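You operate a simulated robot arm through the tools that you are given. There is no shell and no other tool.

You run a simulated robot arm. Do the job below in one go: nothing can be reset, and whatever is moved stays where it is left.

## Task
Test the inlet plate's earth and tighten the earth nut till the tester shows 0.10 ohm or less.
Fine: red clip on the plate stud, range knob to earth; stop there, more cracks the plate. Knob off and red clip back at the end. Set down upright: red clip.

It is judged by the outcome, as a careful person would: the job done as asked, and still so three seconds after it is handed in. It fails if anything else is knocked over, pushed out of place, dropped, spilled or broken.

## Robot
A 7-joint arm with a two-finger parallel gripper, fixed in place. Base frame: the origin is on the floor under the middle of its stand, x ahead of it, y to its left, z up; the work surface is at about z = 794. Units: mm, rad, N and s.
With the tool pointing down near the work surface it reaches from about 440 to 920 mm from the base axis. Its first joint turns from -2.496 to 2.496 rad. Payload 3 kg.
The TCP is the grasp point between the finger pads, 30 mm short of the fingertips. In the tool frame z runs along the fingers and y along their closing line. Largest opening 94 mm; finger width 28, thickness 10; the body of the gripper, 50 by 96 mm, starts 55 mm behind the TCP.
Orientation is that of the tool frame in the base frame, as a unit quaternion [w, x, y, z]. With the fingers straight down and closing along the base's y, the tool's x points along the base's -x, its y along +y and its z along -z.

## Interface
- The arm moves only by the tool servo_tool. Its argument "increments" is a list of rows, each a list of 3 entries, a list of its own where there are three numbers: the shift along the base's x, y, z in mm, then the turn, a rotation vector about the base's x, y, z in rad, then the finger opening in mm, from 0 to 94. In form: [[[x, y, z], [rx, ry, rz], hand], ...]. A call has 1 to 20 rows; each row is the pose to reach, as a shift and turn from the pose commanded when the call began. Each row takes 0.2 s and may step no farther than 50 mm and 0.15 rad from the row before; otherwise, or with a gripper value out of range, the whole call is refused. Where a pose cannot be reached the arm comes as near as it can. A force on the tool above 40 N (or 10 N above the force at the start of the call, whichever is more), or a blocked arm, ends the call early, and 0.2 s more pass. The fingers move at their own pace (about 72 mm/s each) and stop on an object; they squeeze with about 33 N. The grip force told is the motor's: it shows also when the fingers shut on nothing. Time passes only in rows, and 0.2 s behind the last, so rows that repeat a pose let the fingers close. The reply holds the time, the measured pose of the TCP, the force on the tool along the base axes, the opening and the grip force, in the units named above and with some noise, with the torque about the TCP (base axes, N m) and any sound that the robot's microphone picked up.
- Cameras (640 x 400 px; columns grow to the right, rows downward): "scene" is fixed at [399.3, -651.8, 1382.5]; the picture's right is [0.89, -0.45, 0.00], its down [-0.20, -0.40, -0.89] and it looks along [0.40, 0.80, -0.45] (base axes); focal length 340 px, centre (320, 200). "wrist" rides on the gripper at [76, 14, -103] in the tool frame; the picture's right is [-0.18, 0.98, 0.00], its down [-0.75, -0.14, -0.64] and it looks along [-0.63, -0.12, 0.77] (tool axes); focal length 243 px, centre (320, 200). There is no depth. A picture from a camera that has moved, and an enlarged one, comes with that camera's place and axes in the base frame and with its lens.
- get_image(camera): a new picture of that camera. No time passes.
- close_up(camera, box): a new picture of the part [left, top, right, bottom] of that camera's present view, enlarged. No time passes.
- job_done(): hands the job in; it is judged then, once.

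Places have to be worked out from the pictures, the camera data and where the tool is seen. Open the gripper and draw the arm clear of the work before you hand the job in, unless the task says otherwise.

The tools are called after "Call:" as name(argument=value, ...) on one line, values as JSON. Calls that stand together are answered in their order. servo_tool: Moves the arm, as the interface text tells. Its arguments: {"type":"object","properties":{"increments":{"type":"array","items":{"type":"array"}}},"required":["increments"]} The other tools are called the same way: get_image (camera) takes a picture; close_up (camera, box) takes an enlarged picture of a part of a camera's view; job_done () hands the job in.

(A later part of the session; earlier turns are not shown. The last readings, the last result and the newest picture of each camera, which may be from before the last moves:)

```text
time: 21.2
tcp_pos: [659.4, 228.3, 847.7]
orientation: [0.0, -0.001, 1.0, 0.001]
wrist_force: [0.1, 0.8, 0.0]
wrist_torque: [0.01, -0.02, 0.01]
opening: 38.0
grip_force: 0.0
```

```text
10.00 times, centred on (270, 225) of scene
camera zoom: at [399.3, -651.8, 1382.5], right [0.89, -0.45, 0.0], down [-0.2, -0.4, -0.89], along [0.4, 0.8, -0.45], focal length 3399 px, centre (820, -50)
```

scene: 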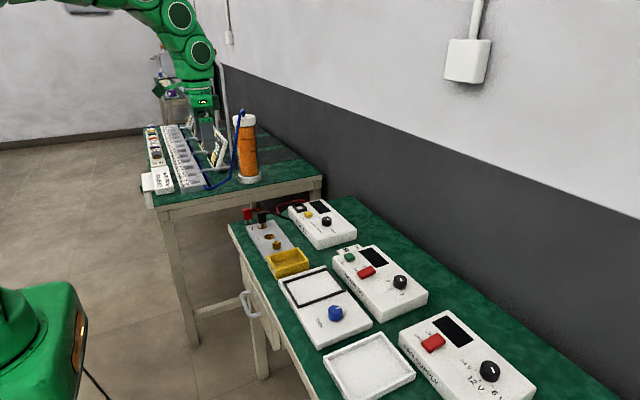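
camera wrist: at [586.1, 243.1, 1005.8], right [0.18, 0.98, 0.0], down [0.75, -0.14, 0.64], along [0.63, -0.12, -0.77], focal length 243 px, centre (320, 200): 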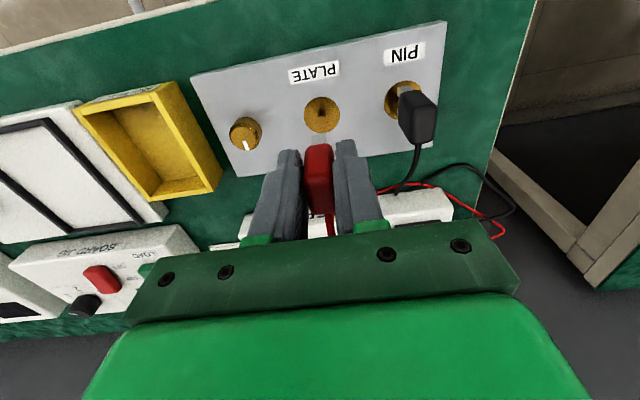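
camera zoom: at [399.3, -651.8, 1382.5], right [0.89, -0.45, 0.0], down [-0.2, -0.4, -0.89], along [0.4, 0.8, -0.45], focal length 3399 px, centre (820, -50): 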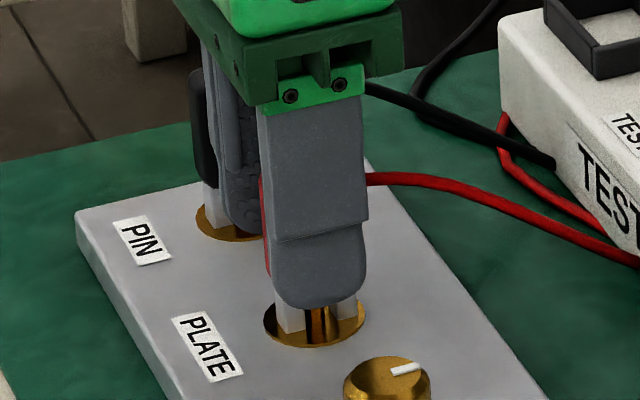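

The clip stands on its own, straddling the stud. I'll lift straight off it and look at the tester.

Call:
servo_tool(increments=[[[0, 0, 10], [0, 0, 0], 38], [[0, 0, 25], [0, 0, 0], 38], [[0, 0, 45], [0, 0, 0], 38], [[0, 0, 70], [0, 0, 0], 38], [[0, 0, 100], [0, 0, 0], 45], [[0, 0, 130], [0, 0, 0], 50], [[0, 0, 130], [0, 0, 0], 50]])

Call:
get_image(camera="wrist")

Call:
close_up(camera="scene", box=[220, 170, 380, 270])

```text
time: 22.8
tcp_pos: [657.6, 229.6, 976.9]
orientation: [-0.001, -0.001, 1.0, 0.0]
wrist_force: [1.0, -0.3, 0.2]
wrist_torque: [0.02, 0.0, 0.04]
opening: 50.2
grip_force: 0.1
```

```text
taken
camera wrist: at [582.0, 243.7, 1080.5], right [0.18, 0.98, 0.0], down [0.75, -0.14, 0.64], along [0.63, -0.12, -0.77], focal length 243 px, centre (320, 200)
```

wrist: 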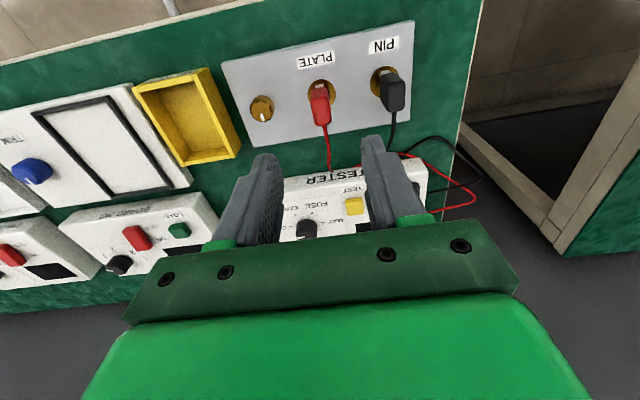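

```text
4.00 times, centred on (300, 220) of scene
camera zoom: at [399.3, -651.8, 1382.5], right [0.89, -0.45, 0.0], down [-0.2, -0.4, -0.89], along [0.4, 0.8, -0.45], focal length 1360 px, centre (400, 120)
```

zoom: 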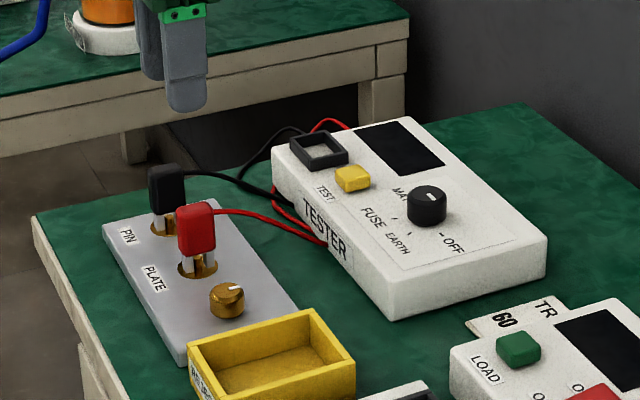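

The red clip is standing on the PLATE stud. The range knob works out at about (835, 172) with its top near z 848, so I'll move above it and look.

Call:
servo_tool(increments=[[[30, -12, 0], [0, 0, 0], 50], [[60, -24, 0], [0, 0, 0], 54], [[90, -36, 0], [0, 0, 0], 54], [[120, -48, -10], [0, 0, 0], 54], [[150, -56, -20], [0, 0, 0], 54], [[172, -58, -30], [0, 0, 0], 54], [[172, -58, -30], [0, 0, 0], 54]])

Call:
get_image(camera="wrist")

Call:
close_up(camera="wrist", box=[240, 70, 400, 170])

Call:
close_up(camera="scene", box=[260, 150, 380, 250])

```text
time: 24.4
tcp_pos: [829.9, 171.6, 947.5]
orientation: [0.001, 0.0, 1.0, 0.0]
wrist_force: [-0.8, 0.6, -0.4]
wrist_torque: [0.01, 0.01, 0.05]
opening: 53.7
grip_force: 0.0
```

```text
taken
camera wrist: at [754.4, 185.5, 1050.4], right [0.18, 0.98, 0.0], down [0.75, -0.14, 0.64], along [0.63, -0.12, -0.77], focal length 243 px, centre (320, 200)
```

wrist: 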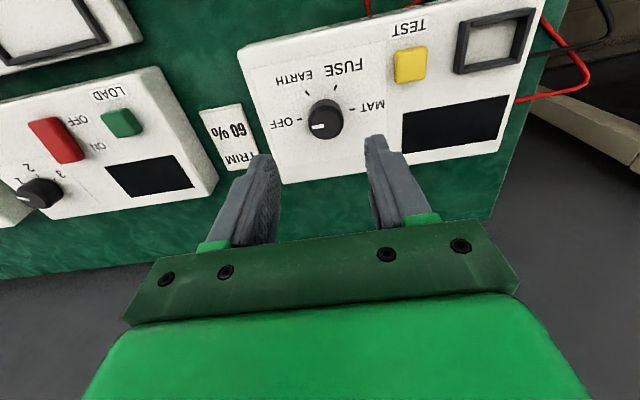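

```text
4.00 times, centred on (320, 120) of wrist
camera zoom: at [754.4, 185.5, 1050.4], right [0.18, 0.98, 0.0], down [0.75, -0.14, 0.64], along [0.63, -0.12, -0.77], focal length 970 px, centre (320, 520)
```

zoom: 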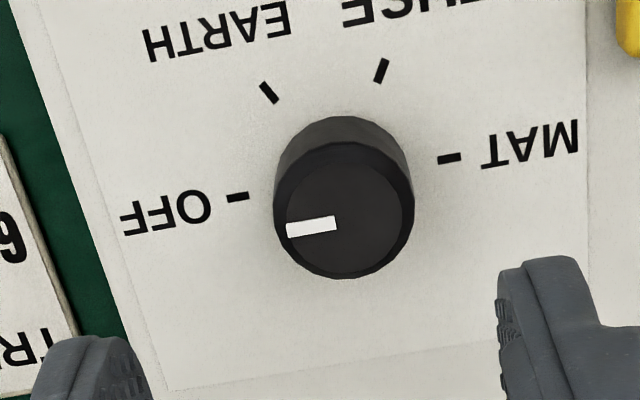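

```text
4.00 times, centred on (320, 200) of scene
camera zoom: at [399.3, -651.8, 1382.5], right [0.89, -0.45, 0.0], down [-0.2, -0.4, -0.89], along [0.4, 0.8, -0.45], focal length 1360 px, centre (320, 200)
```

zoom: 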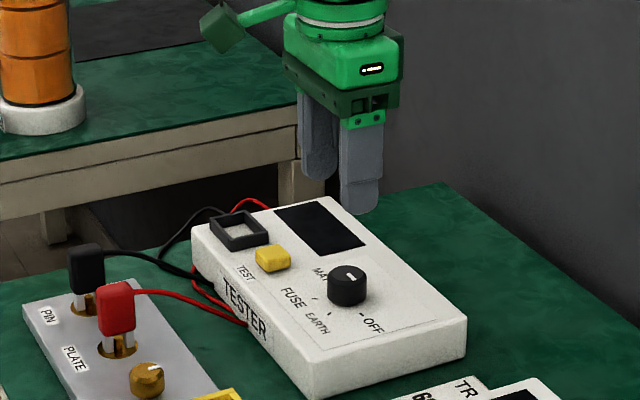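

The knob centre works out at (836.5, 176) with its top near z 850, and the range ticks are 60° apart, so EARTH is a 60° clockwise turn from OFF. I'll centre over it, come partway down and verify.

Call:
servo_tool(increments=[[[6, 4.7, 0], [0, 0, 0], 50], [[6, 4.7, -25], [0, 0, 0], 50], [[6, 4.7, -50], [0, 0, 0], 50], [[6, 4.7, -56], [0, 0, 0], 50], [[6, 4.7, -56], [0, 0, 0], 50]])

Call:
close_up(camera="wrist", box=[240, 70, 400, 170])

Call:
close_up(camera="scene", box=[290, 170, 370, 230])

```text
time: 25.6
tcp_pos: [837.2, 175.2, 890.8]
orientation: [-0.001, 0.0, 1.0, -0.001]
wrist_force: [-0.1, -1.5, 0.4]
wrist_torque: [0.0, 0.02, -0.01]
opening: 50.1
grip_force: 0.1
```

```text
4.00 times, centred on (320, 120) of wrist
camera zoom: at [762.5, 190.1, 992.7], right [0.18, 0.98, 0.0], down [0.75, -0.14, 0.64], along [0.63, -0.12, -0.77], focal length 970 px, centre (320, 520)
```

zoom: 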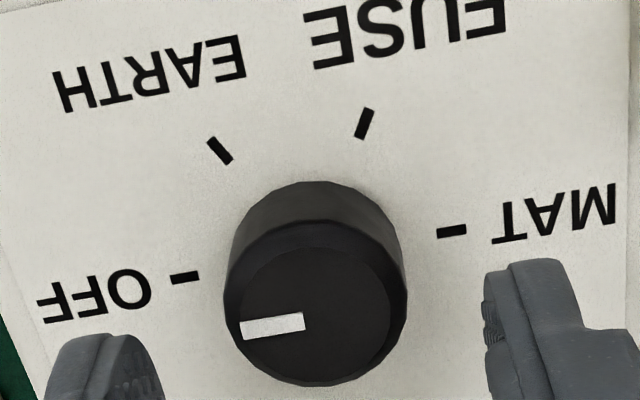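

```text
6.67 times, centred on (330, 200) of scene
camera zoom: at [399.3, -651.8, 1382.5], right [0.89, -0.45, 0.0], down [-0.2, -0.4, -0.89], along [0.4, 0.8, -0.45], focal length 2266 px, centre (253, 200)
```

zoom: 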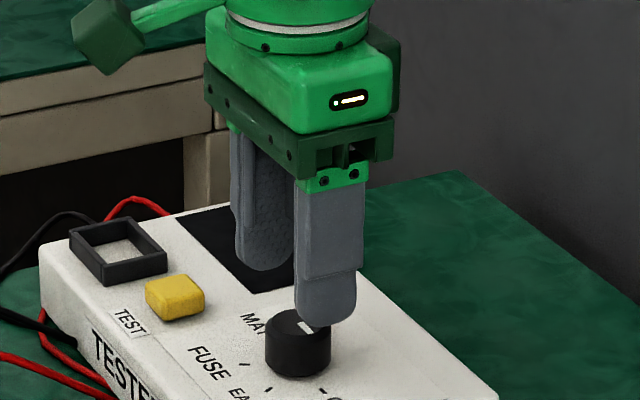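

I'm centred in y and about 2 mm too far in +x. I'll correct that and descend until the fingertips straddle the knob, just above the tester's top.

Call:
servo_tool(increments=[[[-2, -0.5, -6], [0, 0, 0], 50], [[-2, -0.5, -13], [0, 0, 0], 50], [[-2, -0.5, -20], [0, 0, 0], 50], [[-2, -0.5, -25], [0, 0, 0], 50], [[-2, -0.5, -25], [0, 0, 0], 50]])

Call:
close_up(camera="wrist", box=[240, 90, 400, 190])

Call:
close_up(camera="scene", box=[290, 170, 370, 230])

```text
time: 26.8
tcp_pos: [836.0, 176.3, 865.3]
orientation: [0.001, 0.001, 1.0, 0.0]
wrist_force: [0.4, 0.3, -0.2]
wrist_torque: [0.02, 0.01, 0.03]
opening: 50.1
grip_force: 0.0
```

```text
4.00 times, centred on (320, 140) of wrist
camera zoom: at [760.9, 189.6, 967.6], right [0.18, 0.98, 0.0], down [0.75, -0.14, 0.64], along [0.63, -0.12, -0.77], focal length 970 px, centre (320, 440)
```

zoom: 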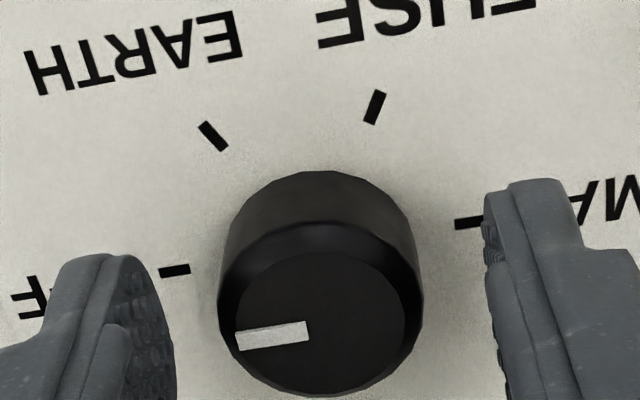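

```text
6.67 times, centred on (330, 200) of scene
camera zoom: at [399.3, -651.8, 1382.5], right [0.89, -0.45, 0.0], down [-0.2, -0.4, -0.89], along [0.4, 0.8, -0.45], focal length 2266 px, centre (253, 200)
```

zoom: 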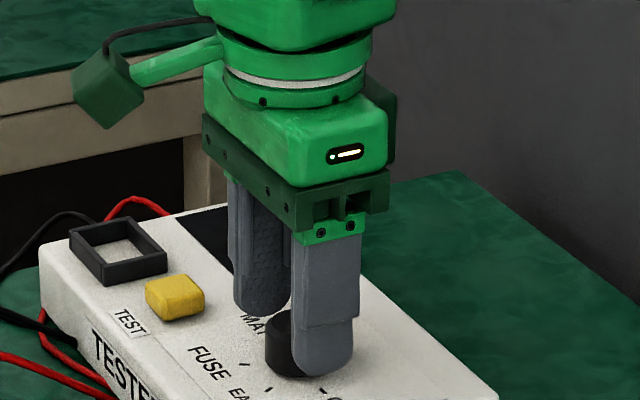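

The fingers straddle the knob well, so I'll close on it.

Call:
servo_tool(increments=[[[0, 0, 0], [0, 0, 0], 34], [[0, 0, 0], [0, 0, 0], 24], [[0, 0, 0], [0, 0, 0], 24]])

```text
time: 27.6
tcp_pos: [836.8, 175.6, 865.9]
orientation: [0.001, 0.0, 1.0, 0.0]
wrist_force: [-1.7, -6.4, 2.1]
wrist_torque: [-0.21, 0.13, -0.04]
opening: 31.1
grip_force: 45.0
```

The knob is gripped at 31 mm with a small −y side load. I'll relieve that slightly and turn it 60° clockwise (−1.047 rad about z) to EARTH.

Call:
servo_tool(increments=[[[0, -0.6, 0], [0, 0, -0.1], 24], [[0, -0.6, 0], [0, 0, -0.22], 24], [[0, -0.6, 0], [0, 0, -0.34], 24], [[0, -0.6, 0], [0, 0, -0.46], 24], [[0, -0.6, 0], [0, 0, -0.58], 24], [[0, -0.6, 0], [0, 0, -0.7], 24], [[0, -0.6, 0], [0, 0, -0.82], 24], [[0, -0.6, 0], [0, 0, -0.94], 24], [[0, -0.6, 0], [0, 0, -1.047], 24], [[0, -0.6, 0], [0, 0, -1.047], 24]])

Call:
close_up(camera="scene", box=[280, 160, 376, 240])

Call:
get_image(camera="wrist")

```text
time: 28.7
tcp_pos: [837.3, 175.6, 865.3]
orientation: [0.001, 0.254, 0.967, 0.001]
wrist_force: [16.1, 4.2, -12.8]
wrist_torque: [0.16, -0.54, 0.05]
opening: 31.0
grip_force: 45.2
stopped in row 5: the force on the tool passed its limit at 42 N (the readings are from after the stop); the commanded pose is now the measured one
```

```text
5.00 times, centred on (328, 200) of scene
camera zoom: at [399.3, -651.8, 1382.5], right [0.89, -0.45, 0.0], down [-0.2, -0.4, -0.89], along [0.4, 0.8, -0.45], focal length 1699 px, centre (280, 200)
```

zoom: 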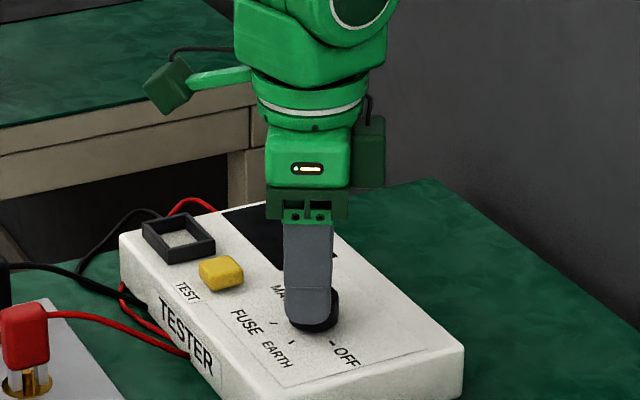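

```text
taken
camera wrist: at [777.9, 225.9, 967.6], right [0.64, 0.77, 0.0], down [0.58, -0.49, 0.64], along [0.49, -0.41, -0.77], focal length 243 px, centre (320, 200)
```

wrist: 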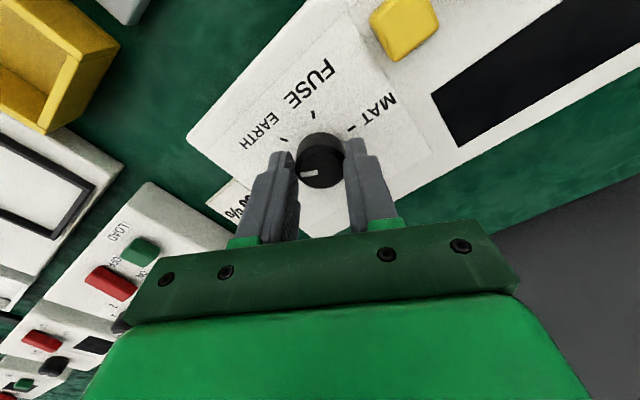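

The call stopped at a 42 N side force after about 30° of turning. The tester hasn't moved, so I'll look at the knob before continuing.

Call:
close_up(camera="wrist", box=[260, 100, 380, 200])

Call:
close_up(camera="scene", box=[315, 205, 355, 235])

```text
4.00 times, centred on (320, 150) of wrist
camera zoom: at [777.9, 225.9, 967.6], right [0.64, 0.77, 0.0], down [0.58, -0.49, 0.64], along [0.49, -0.41, -0.77], focal length 970 px, centre (320, 400)
```

zoom: 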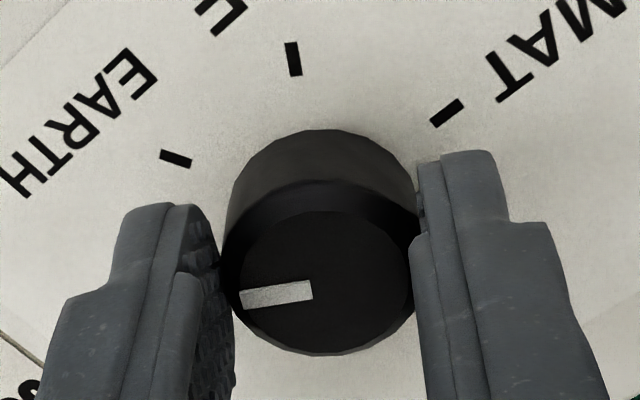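

```text
13.33 times, centred on (335, 220) of scene
camera zoom: at [399.3, -651.8, 1382.5], right [0.89, -0.45, 0.0], down [-0.2, -0.4, -0.89], along [0.4, 0.8, -0.45], focal length 4532 px, centre (120, -67)
```

zoom: 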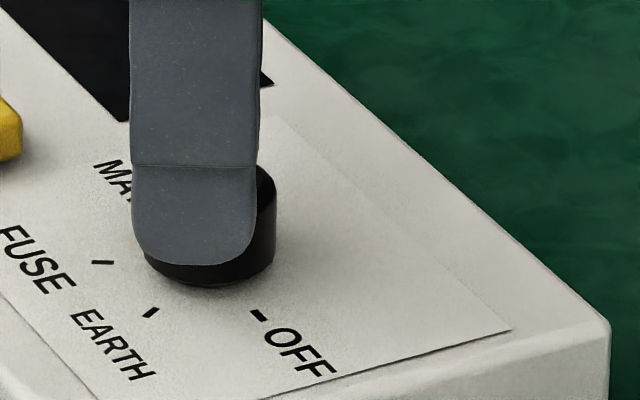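

The knob has turned with the fingers, about half-way to EARTH. I'll open to relieve the side load, let it settle, then re-grip and continue more slowly.

Call:
servo_tool(increments=[[[0, 0, 0], [0, 0, 0], 40], [[0, 0, 0], [0, 0, 0], 40], [[0, 0, 0], [0, 0, 0], 40]])

Call:
close_up(camera="wrist", box=[260, 100, 380, 200])

```text
time: 29.5
tcp_pos: [837.6, 175.4, 865.8]
orientation: [0.001, 0.255, 0.967, 0.002]
wrist_force: [0.4, 0.3, -0.1]
wrist_torque: [-0.02, 0.01, 0.03]
opening: 40.2
grip_force: 0.0
```

```text
4.00 times, centred on (320, 150) of wrist
camera zoom: at [777.6, 225.7, 968.1], right [0.64, 0.76, 0.0], down [0.58, -0.5, 0.64], along [0.49, -0.41, -0.77], focal length 970 px, centre (320, 400)
```

zoom: 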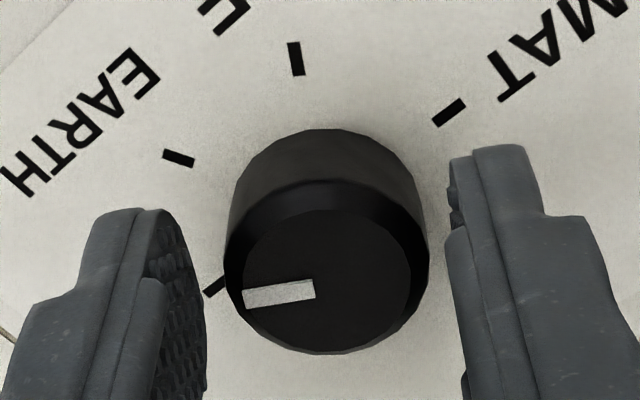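

The mark is now midway between OFF and EARTH. The unloaded force is zero, so I'll re-grip and check the side load.

Call:
servo_tool(increments=[[[0, 0, 0], [0, 0, 0], 30], [[0, 0, 0], [0, 0, 0], 24], [[0, 0, 0], [0, 0, 0], 24]])

```text
time: 30.3
tcp_pos: [836.8, 176.4, 865.4]
orientation: [0.003, 0.254, 0.967, 0.001]
wrist_force: [3.9, 4.8, 0.7]
wrist_torque: [0.2, -0.11, 0.01]
opening: 31.0
grip_force: 45.1
```

Side load is small at about 6 N. I'll turn the remaining 0.53 rad clockwise in small steps.

Call:
servo_tool(increments=[[[0.3, 0.3, 0], [0, 0, -0.04], 24], [[0.3, 0.3, 0], [0, 0, -0.08], 24], [[0.3, 0.3, 0], [0, 0, -0.12], 24], [[0.3, 0.3, 0], [0, 0, -0.16], 24], [[0.3, 0.3, 0], [0, 0, -0.2], 24], [[0.3, 0.3, 0], [0, 0, -0.24], 24], [[0.3, 0.3, 0], [0, 0, -0.28], 24]])

```text
time: 31.9
tcp_pos: [837.7, 177.2, 866.1]
orientation: [0.0, 0.387, 0.922, 0.001]
wrist_force: [4.1, 13.8, -15.2]
wrist_torque: [0.76, 0.22, 0.05]
opening: 31.0
grip_force: 45.0
```

Rotation is at 45.5° with moderate forces. I'll relieve them slightly and finish the last 0.25 rad.

Call:
servo_tool(increments=[[[0, 0.3, -0.4], [0, 0, -0.04], 24], [[0, 0.3, -0.6], [0, 0, -0.08], 24], [[0, 0.3, -0.6], [0, 0, -0.12], 24], [[0, 0.3, -0.6], [0, 0, -0.16], 24], [[0, 0.3, -0.6], [0, 0, -0.2], 24], [[0, 0.3, -0.6], [0, 0, -0.24], 24], [[0, 0.3, -0.6], [0, 0, -0.254], 24]])

Call:
close_up(camera="wrist", box=[260, 100, 380, 200])

Call:
close_up(camera="scene", box=[280, 160, 376, 240])

```text
time: 33.5
tcp_pos: [837.6, 177.5, 866.8]
orientation: [0.002, 0.5, 0.866, 0.002]
wrist_force: [29.4, 24.6, 5.1]
wrist_torque: [0.39, -1.22, 0.12]
opening: 30.9
grip_force: 45.5
```

```text
4.00 times, centred on (320, 150) of wrist
camera zoom: at [812.1, 250.6, 968.2], right [0.94, 0.33, 0.01], down [0.25, -0.72, 0.64], along [0.22, -0.61, -0.77], focal length 970 px, centre (320, 400)
```

zoom: 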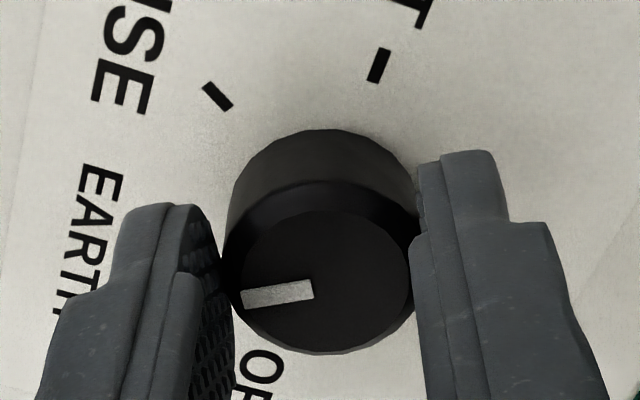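

```text
5.00 times, centred on (328, 200) of scene
camera zoom: at [399.3, -651.8, 1382.5], right [0.89, -0.45, 0.0], down [-0.2, -0.4, -0.89], along [0.4, 0.8, -0.45], focal length 1699 px, centre (280, 200)
```

zoom: 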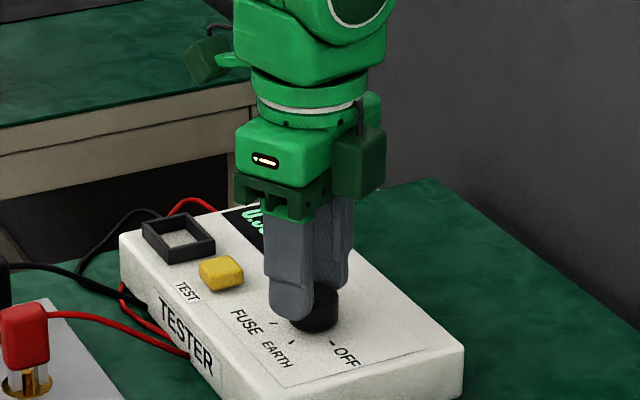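

The display has come on, showing a reading starting "0.3", with the knob at 60°. I'll release now to take off the side load and read the display.

Call:
servo_tool(increments=[[[0, 0, 0], [0, 0, 0], 42], [[0, 0, 0], [0, 0, 0], 50], [[0, 0, 0], [0, 0, 0], 50]])

Call:
close_up(camera="wrist", box=[240, 80, 400, 200])

Call:
close_up(camera="scene", box=[280, 160, 376, 240])

```text
time: 34.3
tcp_pos: [837.2, 176.3, 865.8]
orientation: [0.002, 0.5, 0.866, 0.001]
wrist_force: [-0.2, 0.2, 1.0]
wrist_torque: [0.01, 0.0, 0.01]
opening: 50.2
grip_force: 0.1
```

```text
3.33 times, centred on (320, 140) of wrist
camera zoom: at [811.3, 249.9, 967.4], right [0.94, 0.33, 0.0], down [0.25, -0.72, 0.64], along [0.21, -0.61, -0.77], focal length 809 px, centre (320, 400)
```

zoom: 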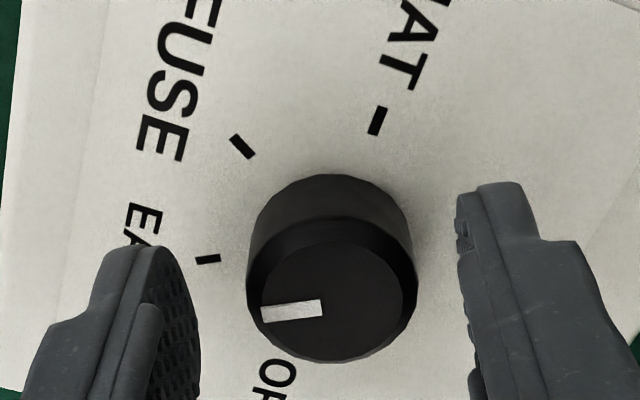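

```text
5.00 times, centred on (328, 200) of scene
camera zoom: at [399.3, -651.8, 1382.5], right [0.89, -0.45, 0.0], down [-0.2, -0.4, -0.89], along [0.4, 0.8, -0.45], focal length 1699 px, centre (280, 200)
```

zoom: 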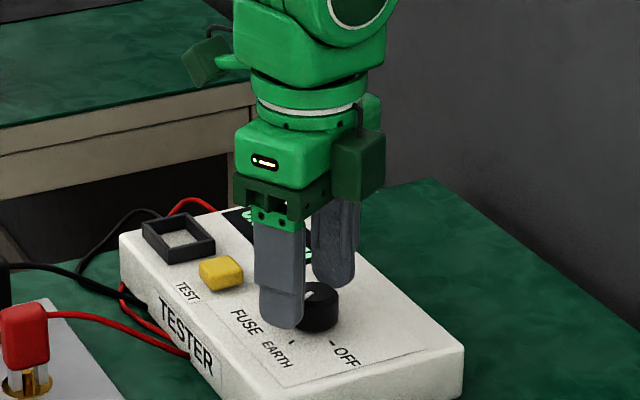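

The knob is on EARTH. I'll lift clear and read the display.

Call:
servo_tool(increments=[[[0, 0, 15], [0, 0, 0], 50], [[0, 0, 35], [0, 0, 0], 50], [[0, 0, 60], [0, 0, 0], 50], [[-20, 0, 90], [0, 0, 0.12], 50], [[-55, 0, 110], [0, 0, 0.26], 50], [[-95, 0, 110], [0, 0, 0.4], 50], [[-135, 0, 110], [0, 0, 0.54], 50], [[-135, 0, 110], [0, 0, 0.54], 50]])

Call:
close_up(camera="scene", box=[280, 170, 376, 250])

Call:
get_image(camera="wrist")

```text
time: 36.1
tcp_pos: [701.2, 175.9, 975.8]
orientation: [0.001, 0.251, 0.968, 0.001]
wrist_force: [0.1, -0.5, 0.0]
wrist_torque: [0.03, -0.03, 0.0]
opening: 49.9
grip_force: 0.1
```

```text
5.00 times, centred on (328, 210) of scene
camera zoom: at [399.3, -651.8, 1382.5], right [0.89, -0.45, 0.0], down [-0.2, -0.4, -0.89], along [0.4, 0.8, -0.45], focal length 1699 px, centre (280, 150)
```

zoom: 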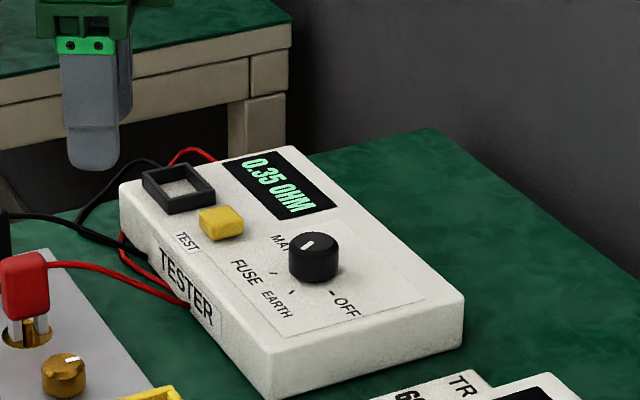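

```text
taken
camera wrist: at [642.1, 224.5, 1077.5], right [0.64, 0.77, 0.0], down [0.59, -0.49, 0.64], along [0.5, -0.41, -0.77], focal length 243 px, centre (320, 200)
```

wrist: 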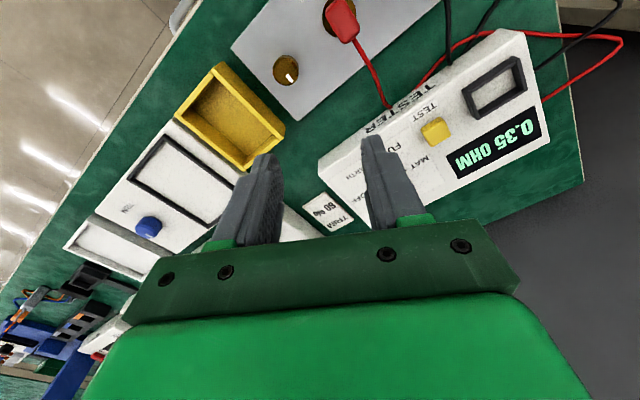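

The tester shows 0.35 OHM and updates live, and the knob is on EARTH. Next I'll move over the earth nut at about (664, 165), turning the wrist counter-clockwise on the way so there's room to tighten clockwise.

Call:
servo_tool(increments=[[[-5, -1, 0], [0, 0, 0.14], 48], [[-10, -3, -5], [0, 0, 0.28], 48], [[-15, -5, -10], [0, 0, 0.42], 46], [[-20, -7, -20], [0, 0, 0.56], 46], [[-25, -9, -30], [0, 0, 0.7], 44], [[-30, -10, -40], [0, 0, 0.84], 44], [[-37, -11, -45], [0, 0, 0.98], 44], [[-37, -11, -50], [0, 0, 1.1], 44], [[-37, -11, -50], [0, 0, 1.2], 44], [[-37, -11, -50], [0, 0, 1.2], 44]])

Call:
get_image(camera="wrist")

Call:
close_up(camera="scene", box=[230, 160, 350, 260])

```text
time: 38.3
tcp_pos: [664.8, 166.6, 924.3]
orientation: [0.0, -0.34, 0.94, 0.002]
wrist_force: [1.1, -0.5, -1.2]
wrist_torque: [-0.01, 0.02, 0.0]
opening: 43.9
grip_force: 0.0
```

```text
taken
camera wrist: at [597.4, 128.1, 1026.8], right [-0.49, 0.87, 0.0], down [0.67, 0.37, 0.64], along [0.56, 0.31, -0.77], focal length 243 px, centre (320, 200)
```

wrist: 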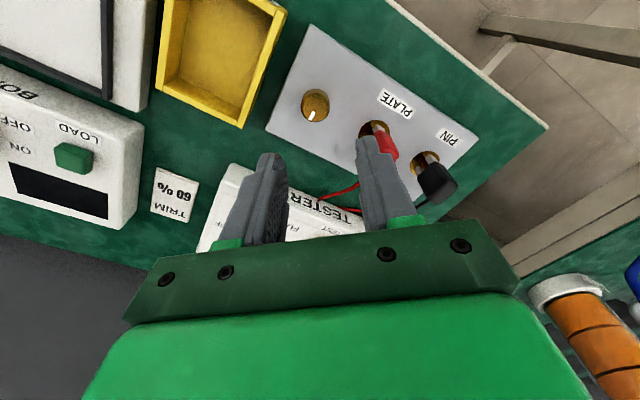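

```text
4.00 times, centred on (290, 210) of scene
camera zoom: at [399.3, -651.8, 1382.5], right [0.89, -0.45, 0.0], down [-0.2, -0.4, -0.89], along [0.4, 0.8, -0.45], focal length 1360 px, centre (440, 160)
```

zoom: 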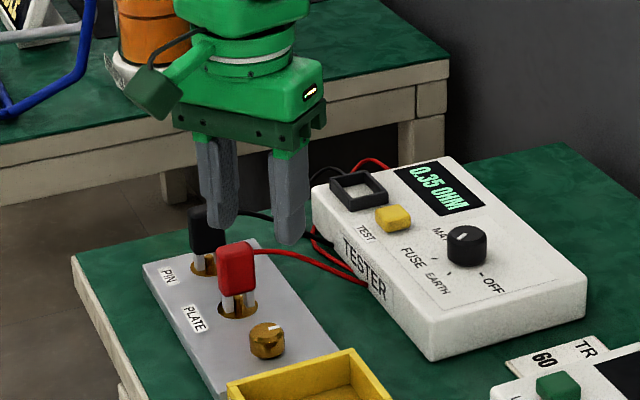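

I'll enlarge the nut to work out the centring.

Call:
close_up(camera="wrist", box=[240, 60, 400, 160])

```text
4.00 times, centred on (320, 110) of wrist
camera zoom: at [597.4, 128.1, 1026.8], right [-0.49, 0.87, 0.0], down [0.67, 0.37, 0.64], along [0.56, 0.31, -0.77], focal length 970 px, centre (320, 560)
```

zoom: 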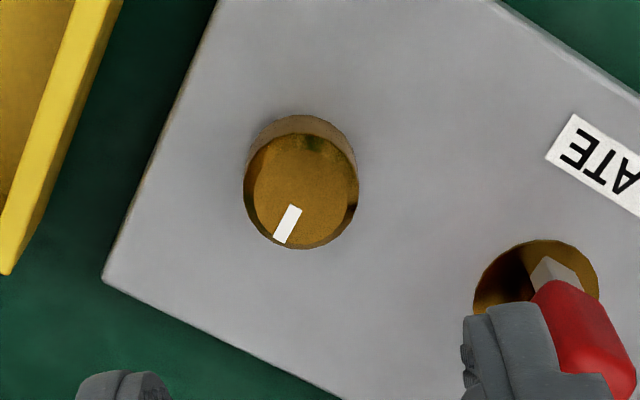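

The nut centre works out at (661, 159.5), so I'll shift (−3.5, −6.6), lower partway and check.

Call:
servo_tool(increments=[[[-3.5, -6.6, 0], [0, 0, 0], 44], [[-3.5, -6.6, -20], [0, 0, 0], 44], [[-3.5, -6.6, -40], [0, 0, 0], 44], [[-3.5, -6.6, -50], [0, 0, 0], 44], [[-3.5, -6.6, -50], [0, 0, 0], 44]])

Call:
close_up(camera="wrist", box=[240, 80, 400, 180])

Call:
close_up(camera="scene", box=[240, 190, 320, 250])

```text
time: 39.5
tcp_pos: [661.6, 159.1, 874.6]
orientation: [0.0, -0.338, 0.941, 0.002]
wrist_force: [-0.2, 0.3, -0.7]
wrist_torque: [0.02, 0.0, 0.0]
opening: 44.0
grip_force: 0.1
```

```text
4.00 times, centred on (320, 130) of wrist
camera zoom: at [593.9, 121.9, 977.1], right [-0.48, 0.87, 0.0], down [0.67, 0.37, 0.64], along [0.56, 0.31, -0.77], focal length 970 px, centre (320, 480)
```

zoom: 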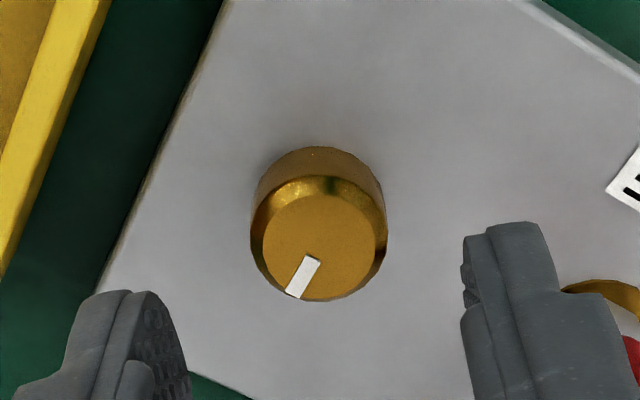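

```text
6.67 times, centred on (280, 220) of scene
camera zoom: at [399.3, -651.8, 1382.5], right [0.89, -0.45, 0.0], down [-0.2, -0.4, -0.89], along [0.4, 0.8, -0.45], focal length 2266 px, centre (587, 67)
```

zoom: 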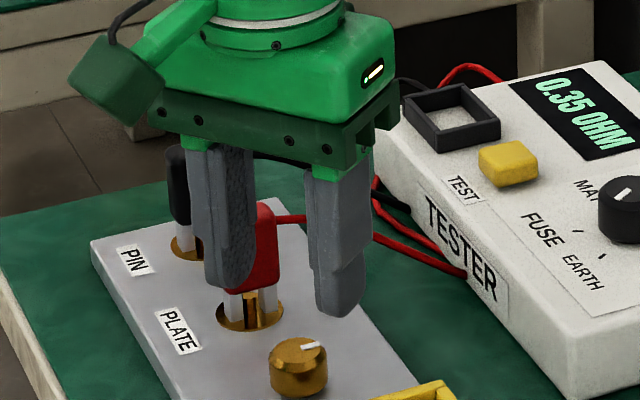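

The nut is centred within about 1 mm. I'll nudge (−0.9, −0.5) and lower so the fingertips straddle the nut a few mm above the plate.

Call:
servo_tool(increments=[[[-0.9, -0.5, -8], [0, 0, 0], 44], [[-0.9, -0.5, -16], [0, 0, 0], 44], [[-0.9, -0.5, -24], [0, 0, 0], 44], [[-0.9, -0.5, -30], [0, 0, 0], 44], [[-0.9, -0.5, -33], [0, 0, 0], 44], [[-0.9, -0.5, -33], [0, 0, 0], 44]])

Call:
close_up(camera="wrist", box=[240, 100, 400, 200])

Call:
close_up(camera="scene", box=[240, 190, 320, 250])

```text
time: 40.9
tcp_pos: [659.6, 158.7, 841.3]
orientation: [-0.001, -0.339, 0.941, 0.002]
wrist_force: [0.3, 0.4, 0.0]
wrist_torque: [0.03, 0.01, -0.02]
opening: 44.0
grip_force: 0.1
```

```text
4.00 times, centred on (320, 150) of wrist
camera zoom: at [592.8, 120.7, 943.9], right [-0.48, 0.87, 0.0], down [0.67, 0.37, 0.64], along [0.56, 0.31, -0.77], focal length 970 px, centre (320, 400)
```

zoom: 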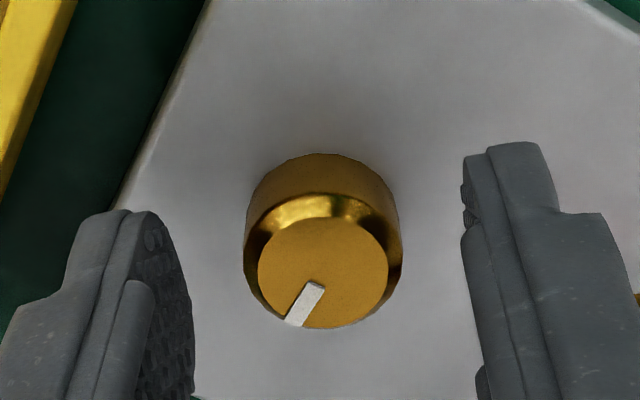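

```text
6.67 times, centred on (280, 220) of scene
camera zoom: at [399.3, -651.8, 1382.5], right [0.89, -0.45, 0.0], down [-0.2, -0.4, -0.89], along [0.4, 0.8, -0.45], focal length 2266 px, centre (587, 67)
```

zoom: 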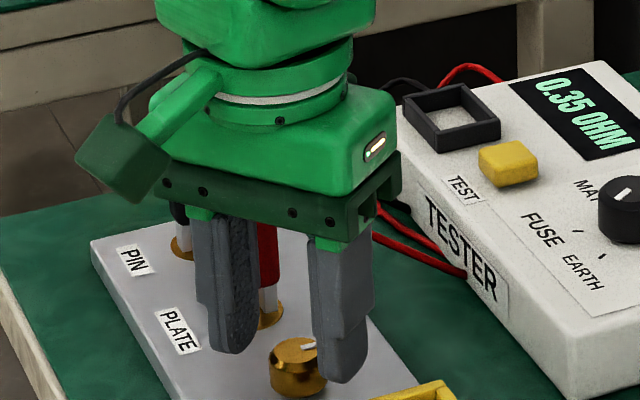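

The fingers straddle the nut, centred. I'll close on it and watch the display.

Call:
servo_tool(increments=[[[0, 0, 0], [0, 0, 0], 32], [[0, 0, 0], [0, 0, 0], 20], [[0, 0, 0], [0, 0, 0], 20], [[0, 0, 0], [0, 0, 0], 20]])

Call:
close_up(camera="scene", box=[240, 180, 340, 250])

```text
time: 41.9
tcp_pos: [659.7, 157.9, 842.6]
orientation: [0.0, -0.338, 0.941, 0.003]
wrist_force: [0.6, -2.6, 8.5]
wrist_torque: [-0.07, -0.1, -0.04]
opening: 21.3
grip_force: 1.3
```

```text
5.71 times, centred on (290, 215) of scene
camera zoom: at [399.3, -651.8, 1382.5], right [0.89, -0.45, 0.0], down [-0.2, -0.4, -0.89], along [0.4, 0.8, -0.45], focal length 1942 px, centre (491, 114)
```

zoom: 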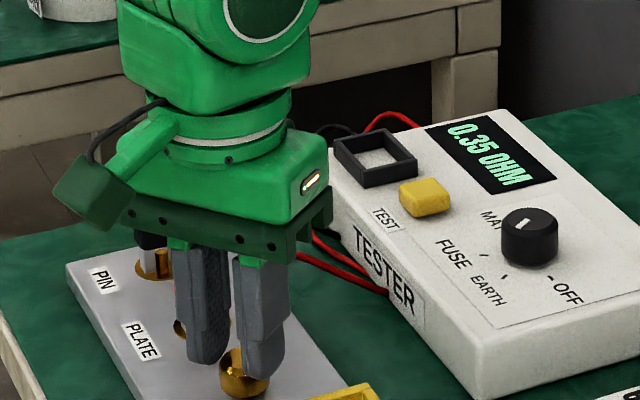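

The grip force is low at an opening of 21.3 mm and there's an upward push, so the fingers may be on the nut's chamfer. I'll look before squeezing more.

Call:
close_up(camera="wrist", box=[260, 110, 380, 190])

Call:
close_up(camera="scene", box=[260, 218, 300, 248])

```text
5.00 times, centred on (320, 150) of wrist
camera zoom: at [592.9, 120.7, 944.2], right [-0.48, 0.87, 0.0], down [0.67, 0.37, 0.64], along [0.56, 0.31, -0.77], focal length 1213 px, centre (320, 450)
```

zoom: 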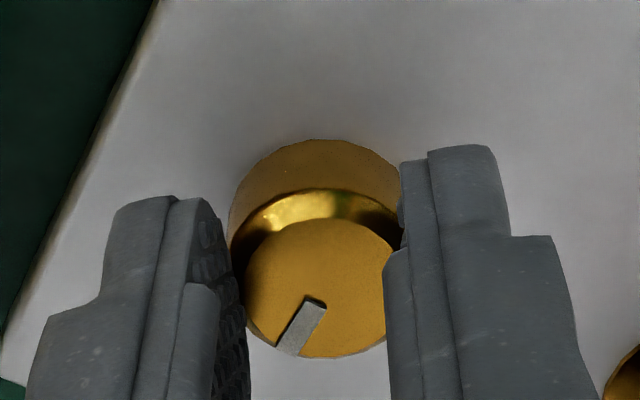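

```text
13.33 times, centred on (280, 233) of scene
camera zoom: at [399.3, -651.8, 1382.5], right [0.89, -0.45, 0.0], down [-0.2, -0.4, -0.89], along [0.4, 0.8, -0.45], focal length 4532 px, centre (853, -240)
```

zoom: 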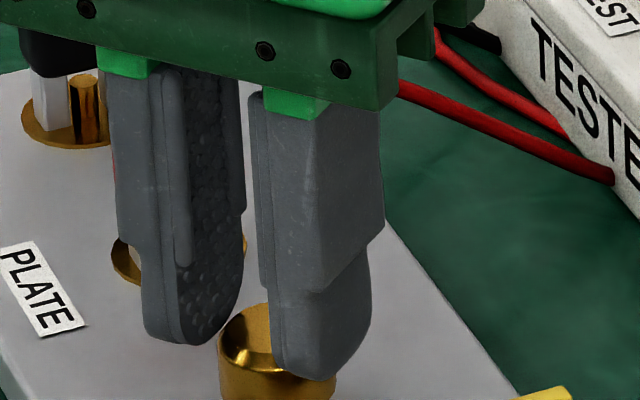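

Both cameras now agree that the bench here is lower than I assumed. The nut top is near z 810, centred at about (665, 161.7), so the fingertips only touched its chamfer. I'll open, rise a little, shift over and check before going lower.

Call:
servo_tool(increments=[[[0, 0, 0], [0, 0, 0], 32], [[0, 0, 0], [0, 0, 0], 42], [[0, 0, 6], [0, 0, 0], 42], [[3, 2, 8], [0, 0, 0], 42], [[5.3, 3.6, 8], [0, 0, 0], 42], [[5.3, 3.6, 8], [0, 0, 0], 42]])

Call:
close_up(camera="wrist", box=[240, 90, 400, 190])

Call:
close_up(camera="scene", box=[260, 218, 300, 248])

Call:
close_up(camera="scene", box=[300, 180, 360, 220])

```text
time: 43.3
tcp_pos: [665.1, 162.0, 848.4]
orientation: [0.0, -0.339, 0.941, 0.002]
wrist_force: [-0.4, -0.3, 0.3]
wrist_torque: [0.01, 0.0, 0.01]
opening: 42.2
grip_force: 0.2
```

```text
4.00 times, centred on (320, 140) of wrist
camera zoom: at [597.8, 124.1, 952.2], right [-0.48, 0.87, 0.0], down [0.67, 0.37, 0.64], along [0.56, 0.31, -0.77], focal length 970 px, centre (320, 440)
```

zoom: 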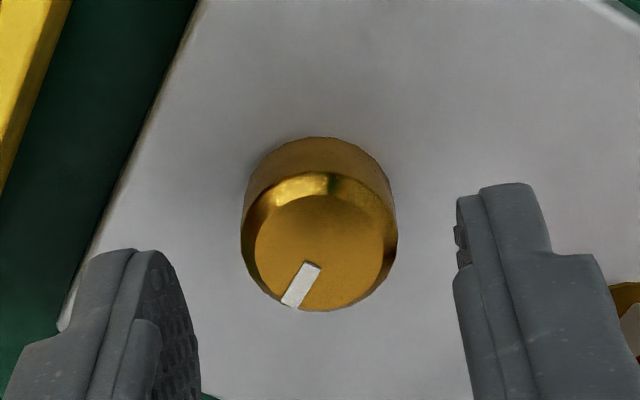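

```text
13.33 times, centred on (280, 233) of scene
camera zoom: at [399.3, -651.8, 1382.5], right [0.89, -0.45, 0.0], down [-0.2, -0.4, -0.89], along [0.4, 0.8, -0.45], focal length 4532 px, centre (853, -240)
```

zoom: 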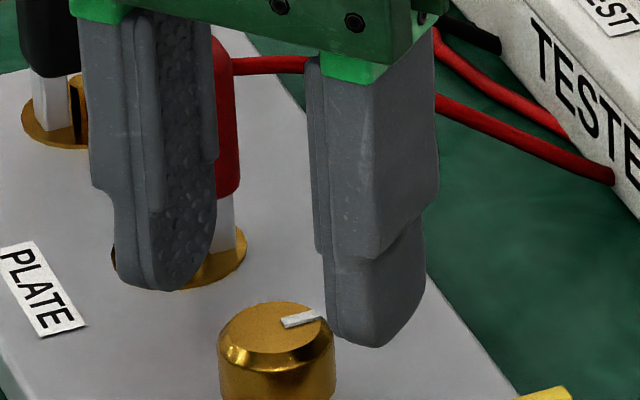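

```text
10.00 times, centred on (330, 200) of scene
camera zoom: at [399.3, -651.8, 1382.5], right [0.89, -0.45, 0.0], down [-0.2, -0.4, -0.89], along [0.4, 0.8, -0.45], focal length 3399 px, centre (220, 200)
```

zoom: 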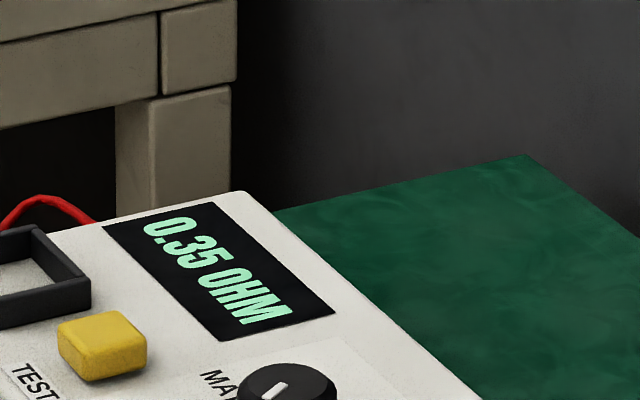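

Centring is now good in both views. I'll lower 12 mm and check again before the last few millimetres.

Call:
servo_tool(increments=[[[0.4, 0.2, -4], [0, 0, 0], 40], [[0.4, 0.2, -8], [0, 0, 0], 40], [[0.4, 0.2, -12], [0, 0, 0], 40], [[0.4, 0.2, -12], [0, 0, 0], 40]])

Call:
close_up(camera="scene", box=[260, 218, 300, 248])

Call:
close_up(camera="wrist", box=[240, 90, 400, 190])

```text
time: 44.3
tcp_pos: [667.1, 164.1, 838.2]
orientation: [0.001, -0.338, 0.941, 0.002]
wrist_force: [-0.7, -1.3, -0.5]
wrist_torque: [-0.03, -0.02, -0.01]
opening: 40.0
grip_force: 0.0
```

```text
13.33 times, centred on (280, 233) of scene
camera zoom: at [399.3, -651.8, 1382.5], right [0.89, -0.45, 0.0], down [-0.2, -0.4, -0.89], along [0.4, 0.8, -0.45], focal length 4532 px, centre (853, -240)
```

zoom: 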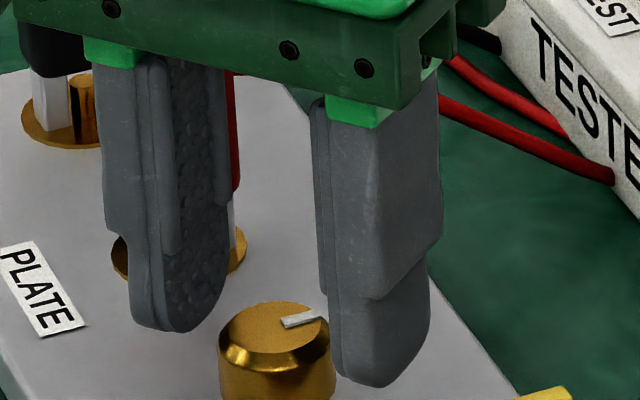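

```text
4.00 times, centred on (320, 140) of wrist
camera zoom: at [599.5, 124.8, 940.5], right [-0.48, 0.87, 0.0], down [0.67, 0.37, 0.64], along [0.56, 0.31, -0.77], focal length 970 px, centre (320, 440)
```

zoom: 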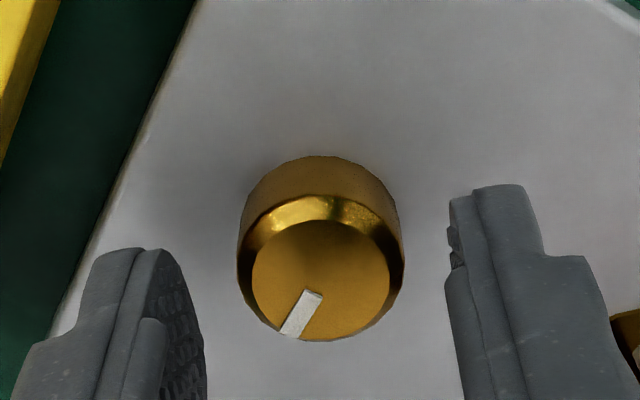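

Aligned. I'll lower 5 mm more in 1 mm rows; any contact with the plate would show as force.

Call:
servo_tool(increments=[[[-0.5, -0.4, -1], [0, 0, 0], 40], [[-0.5, -0.4, -2], [0, 0, 0], 40], [[-0.5, -0.4, -3], [0, 0, 0], 40], [[-0.5, -0.4, -4], [0, 0, 0], 40], [[-0.5, -0.4, -5], [0, 0, 0], 40], [[-0.5, -0.4, -5], [0, 0, 0], 40]])

Call:
close_up(camera="scene", box=[262, 228, 302, 258])

Call:
close_up(camera="wrist", box=[240, 90, 400, 190])

```text
time: 45.7
tcp_pos: [666.9, 163.2, 833.1]
orientation: [0.001, -0.338, 0.941, 0.003]
wrist_force: [0.3, -0.9, -0.5]
wrist_torque: [-0.02, 0.02, -0.03]
opening: 40.3
grip_force: 0.1
```

```text
13.33 times, centred on (282, 243) of scene
camera zoom: at [399.3, -651.8, 1382.5], right [0.89, -0.45, 0.0], down [-0.2, -0.4, -0.89], along [0.4, 0.8, -0.45], focal length 4532 px, centre (827, -373)
```

zoom: 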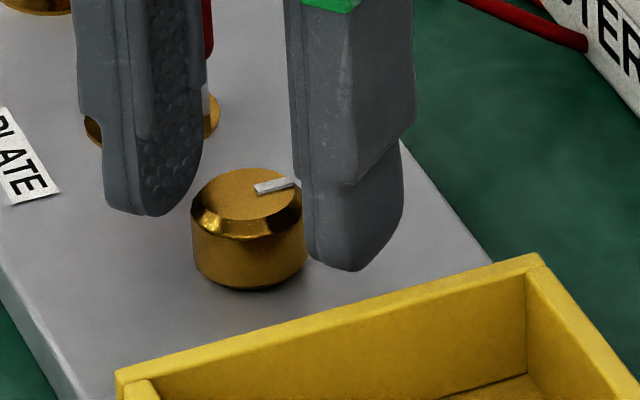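

```text
4.00 times, centred on (320, 140) of wrist
camera zoom: at [599.3, 124.8, 935.9], right [-0.48, 0.87, 0.0], down [0.67, 0.37, 0.64], along [0.56, 0.31, -0.77], focal length 970 px, centre (320, 440)
```

zoom: 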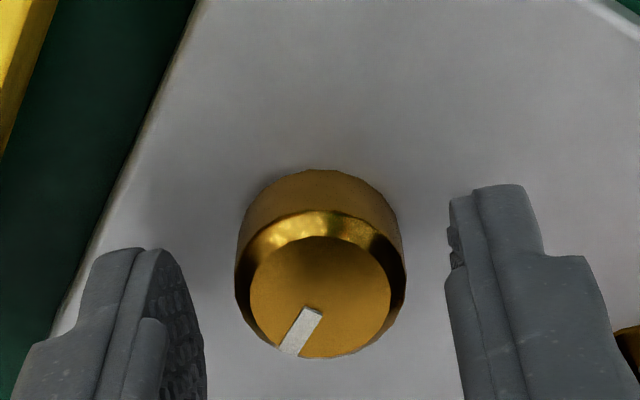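

The tips are about 6 mm above the plate and overlap roughly 13 mm of the 27 mm nut. I'll close on it now.

Call:
servo_tool(increments=[[[0, 0, 0], [0, 0, 0], 30], [[0, 0, 0], [0, 0, 0], 20], [[0, 0, 0], [0, 0, 0], 20]])

Call:
close_up(camera="scene", box=[250, 180, 350, 255])

```text
time: 46.5
tcp_pos: [665.2, 162.7, 833.3]
orientation: [0.0, -0.339, 0.941, 0.001]
wrist_force: [-4.6, 4.6, 0.2]
wrist_torque: [0.13, 0.2, 0.01]
opening: 25.0
grip_force: 45.0
```

```text
5.33 times, centred on (300, 218) of scene
camera zoom: at [399.3, -651.8, 1382.5], right [0.89, -0.45, 0.0], down [-0.2, -0.4, -0.89], along [0.4, 0.8, -0.45], focal length 1813 px, centre (427, 107)
```

zoom: 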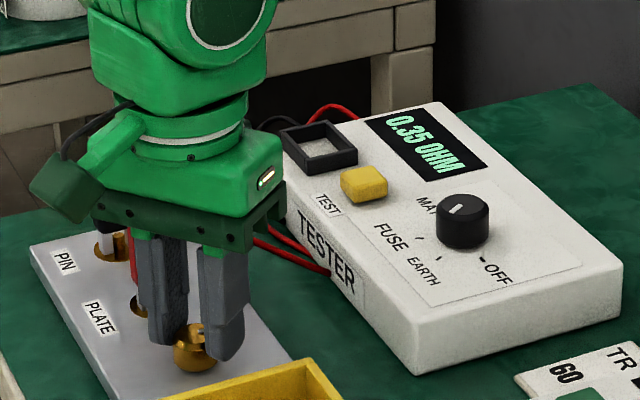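

The nut is gripped firmly at 25.0 mm and the display still reads 0.35. I'll turn it 0.16 rad clockwise in slow rows and read the display.

Call:
servo_tool(increments=[[[-0.2, 0.2, 0], [0, 0, -0.04], 20], [[-0.2, 0.2, 0], [0, 0, -0.08], 20], [[-0.2, 0.2, 0], [0, 0, -0.12], 20], [[-0.2, 0.2, 0], [0, 0, -0.16], 20]])

Call:
close_up(camera="scene", box=[300, 180, 360, 220])

Call:
close_up(camera="wrist", box=[260, 110, 380, 190])

```text
time: 47.5
tcp_pos: [666.7, 161.9, 834.5]
orientation: [0.001, -0.262, 0.965, 0.001]
wrist_force: [5.9, 10.4, 5.7]
wrist_torque: [0.58, -0.7, 0.03]
opening: 25.1
grip_force: 44.9
```

```text
10.00 times, centred on (330, 200) of scene
camera zoom: at [399.3, -651.8, 1382.5], right [0.89, -0.45, 0.0], down [-0.2, -0.4, -0.89], along [0.4, 0.8, -0.45], focal length 3399 px, centre (220, 200)
```

zoom: 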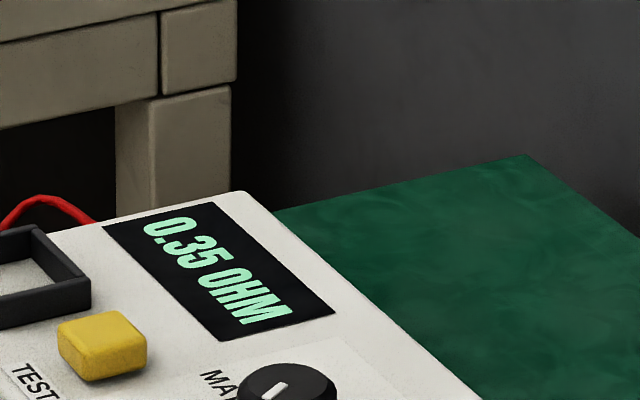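

```text
5.00 times, centred on (320, 150) of wrist
camera zoom: at [593.9, 136.0, 935.8], right [-0.34, 0.94, 0.0], down [0.72, 0.26, 0.64], along [0.6, 0.22, -0.77], focal length 1213 px, centre (320, 450)
```

zoom: 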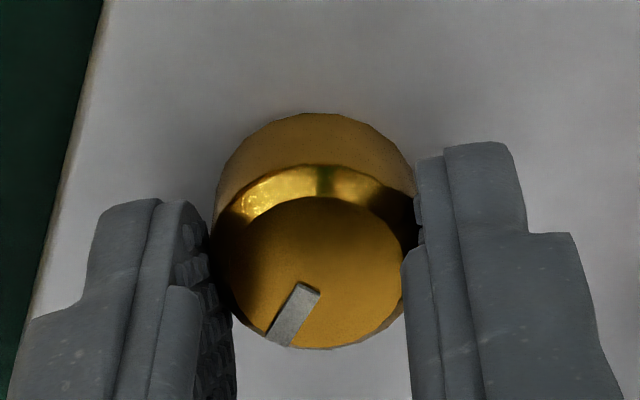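

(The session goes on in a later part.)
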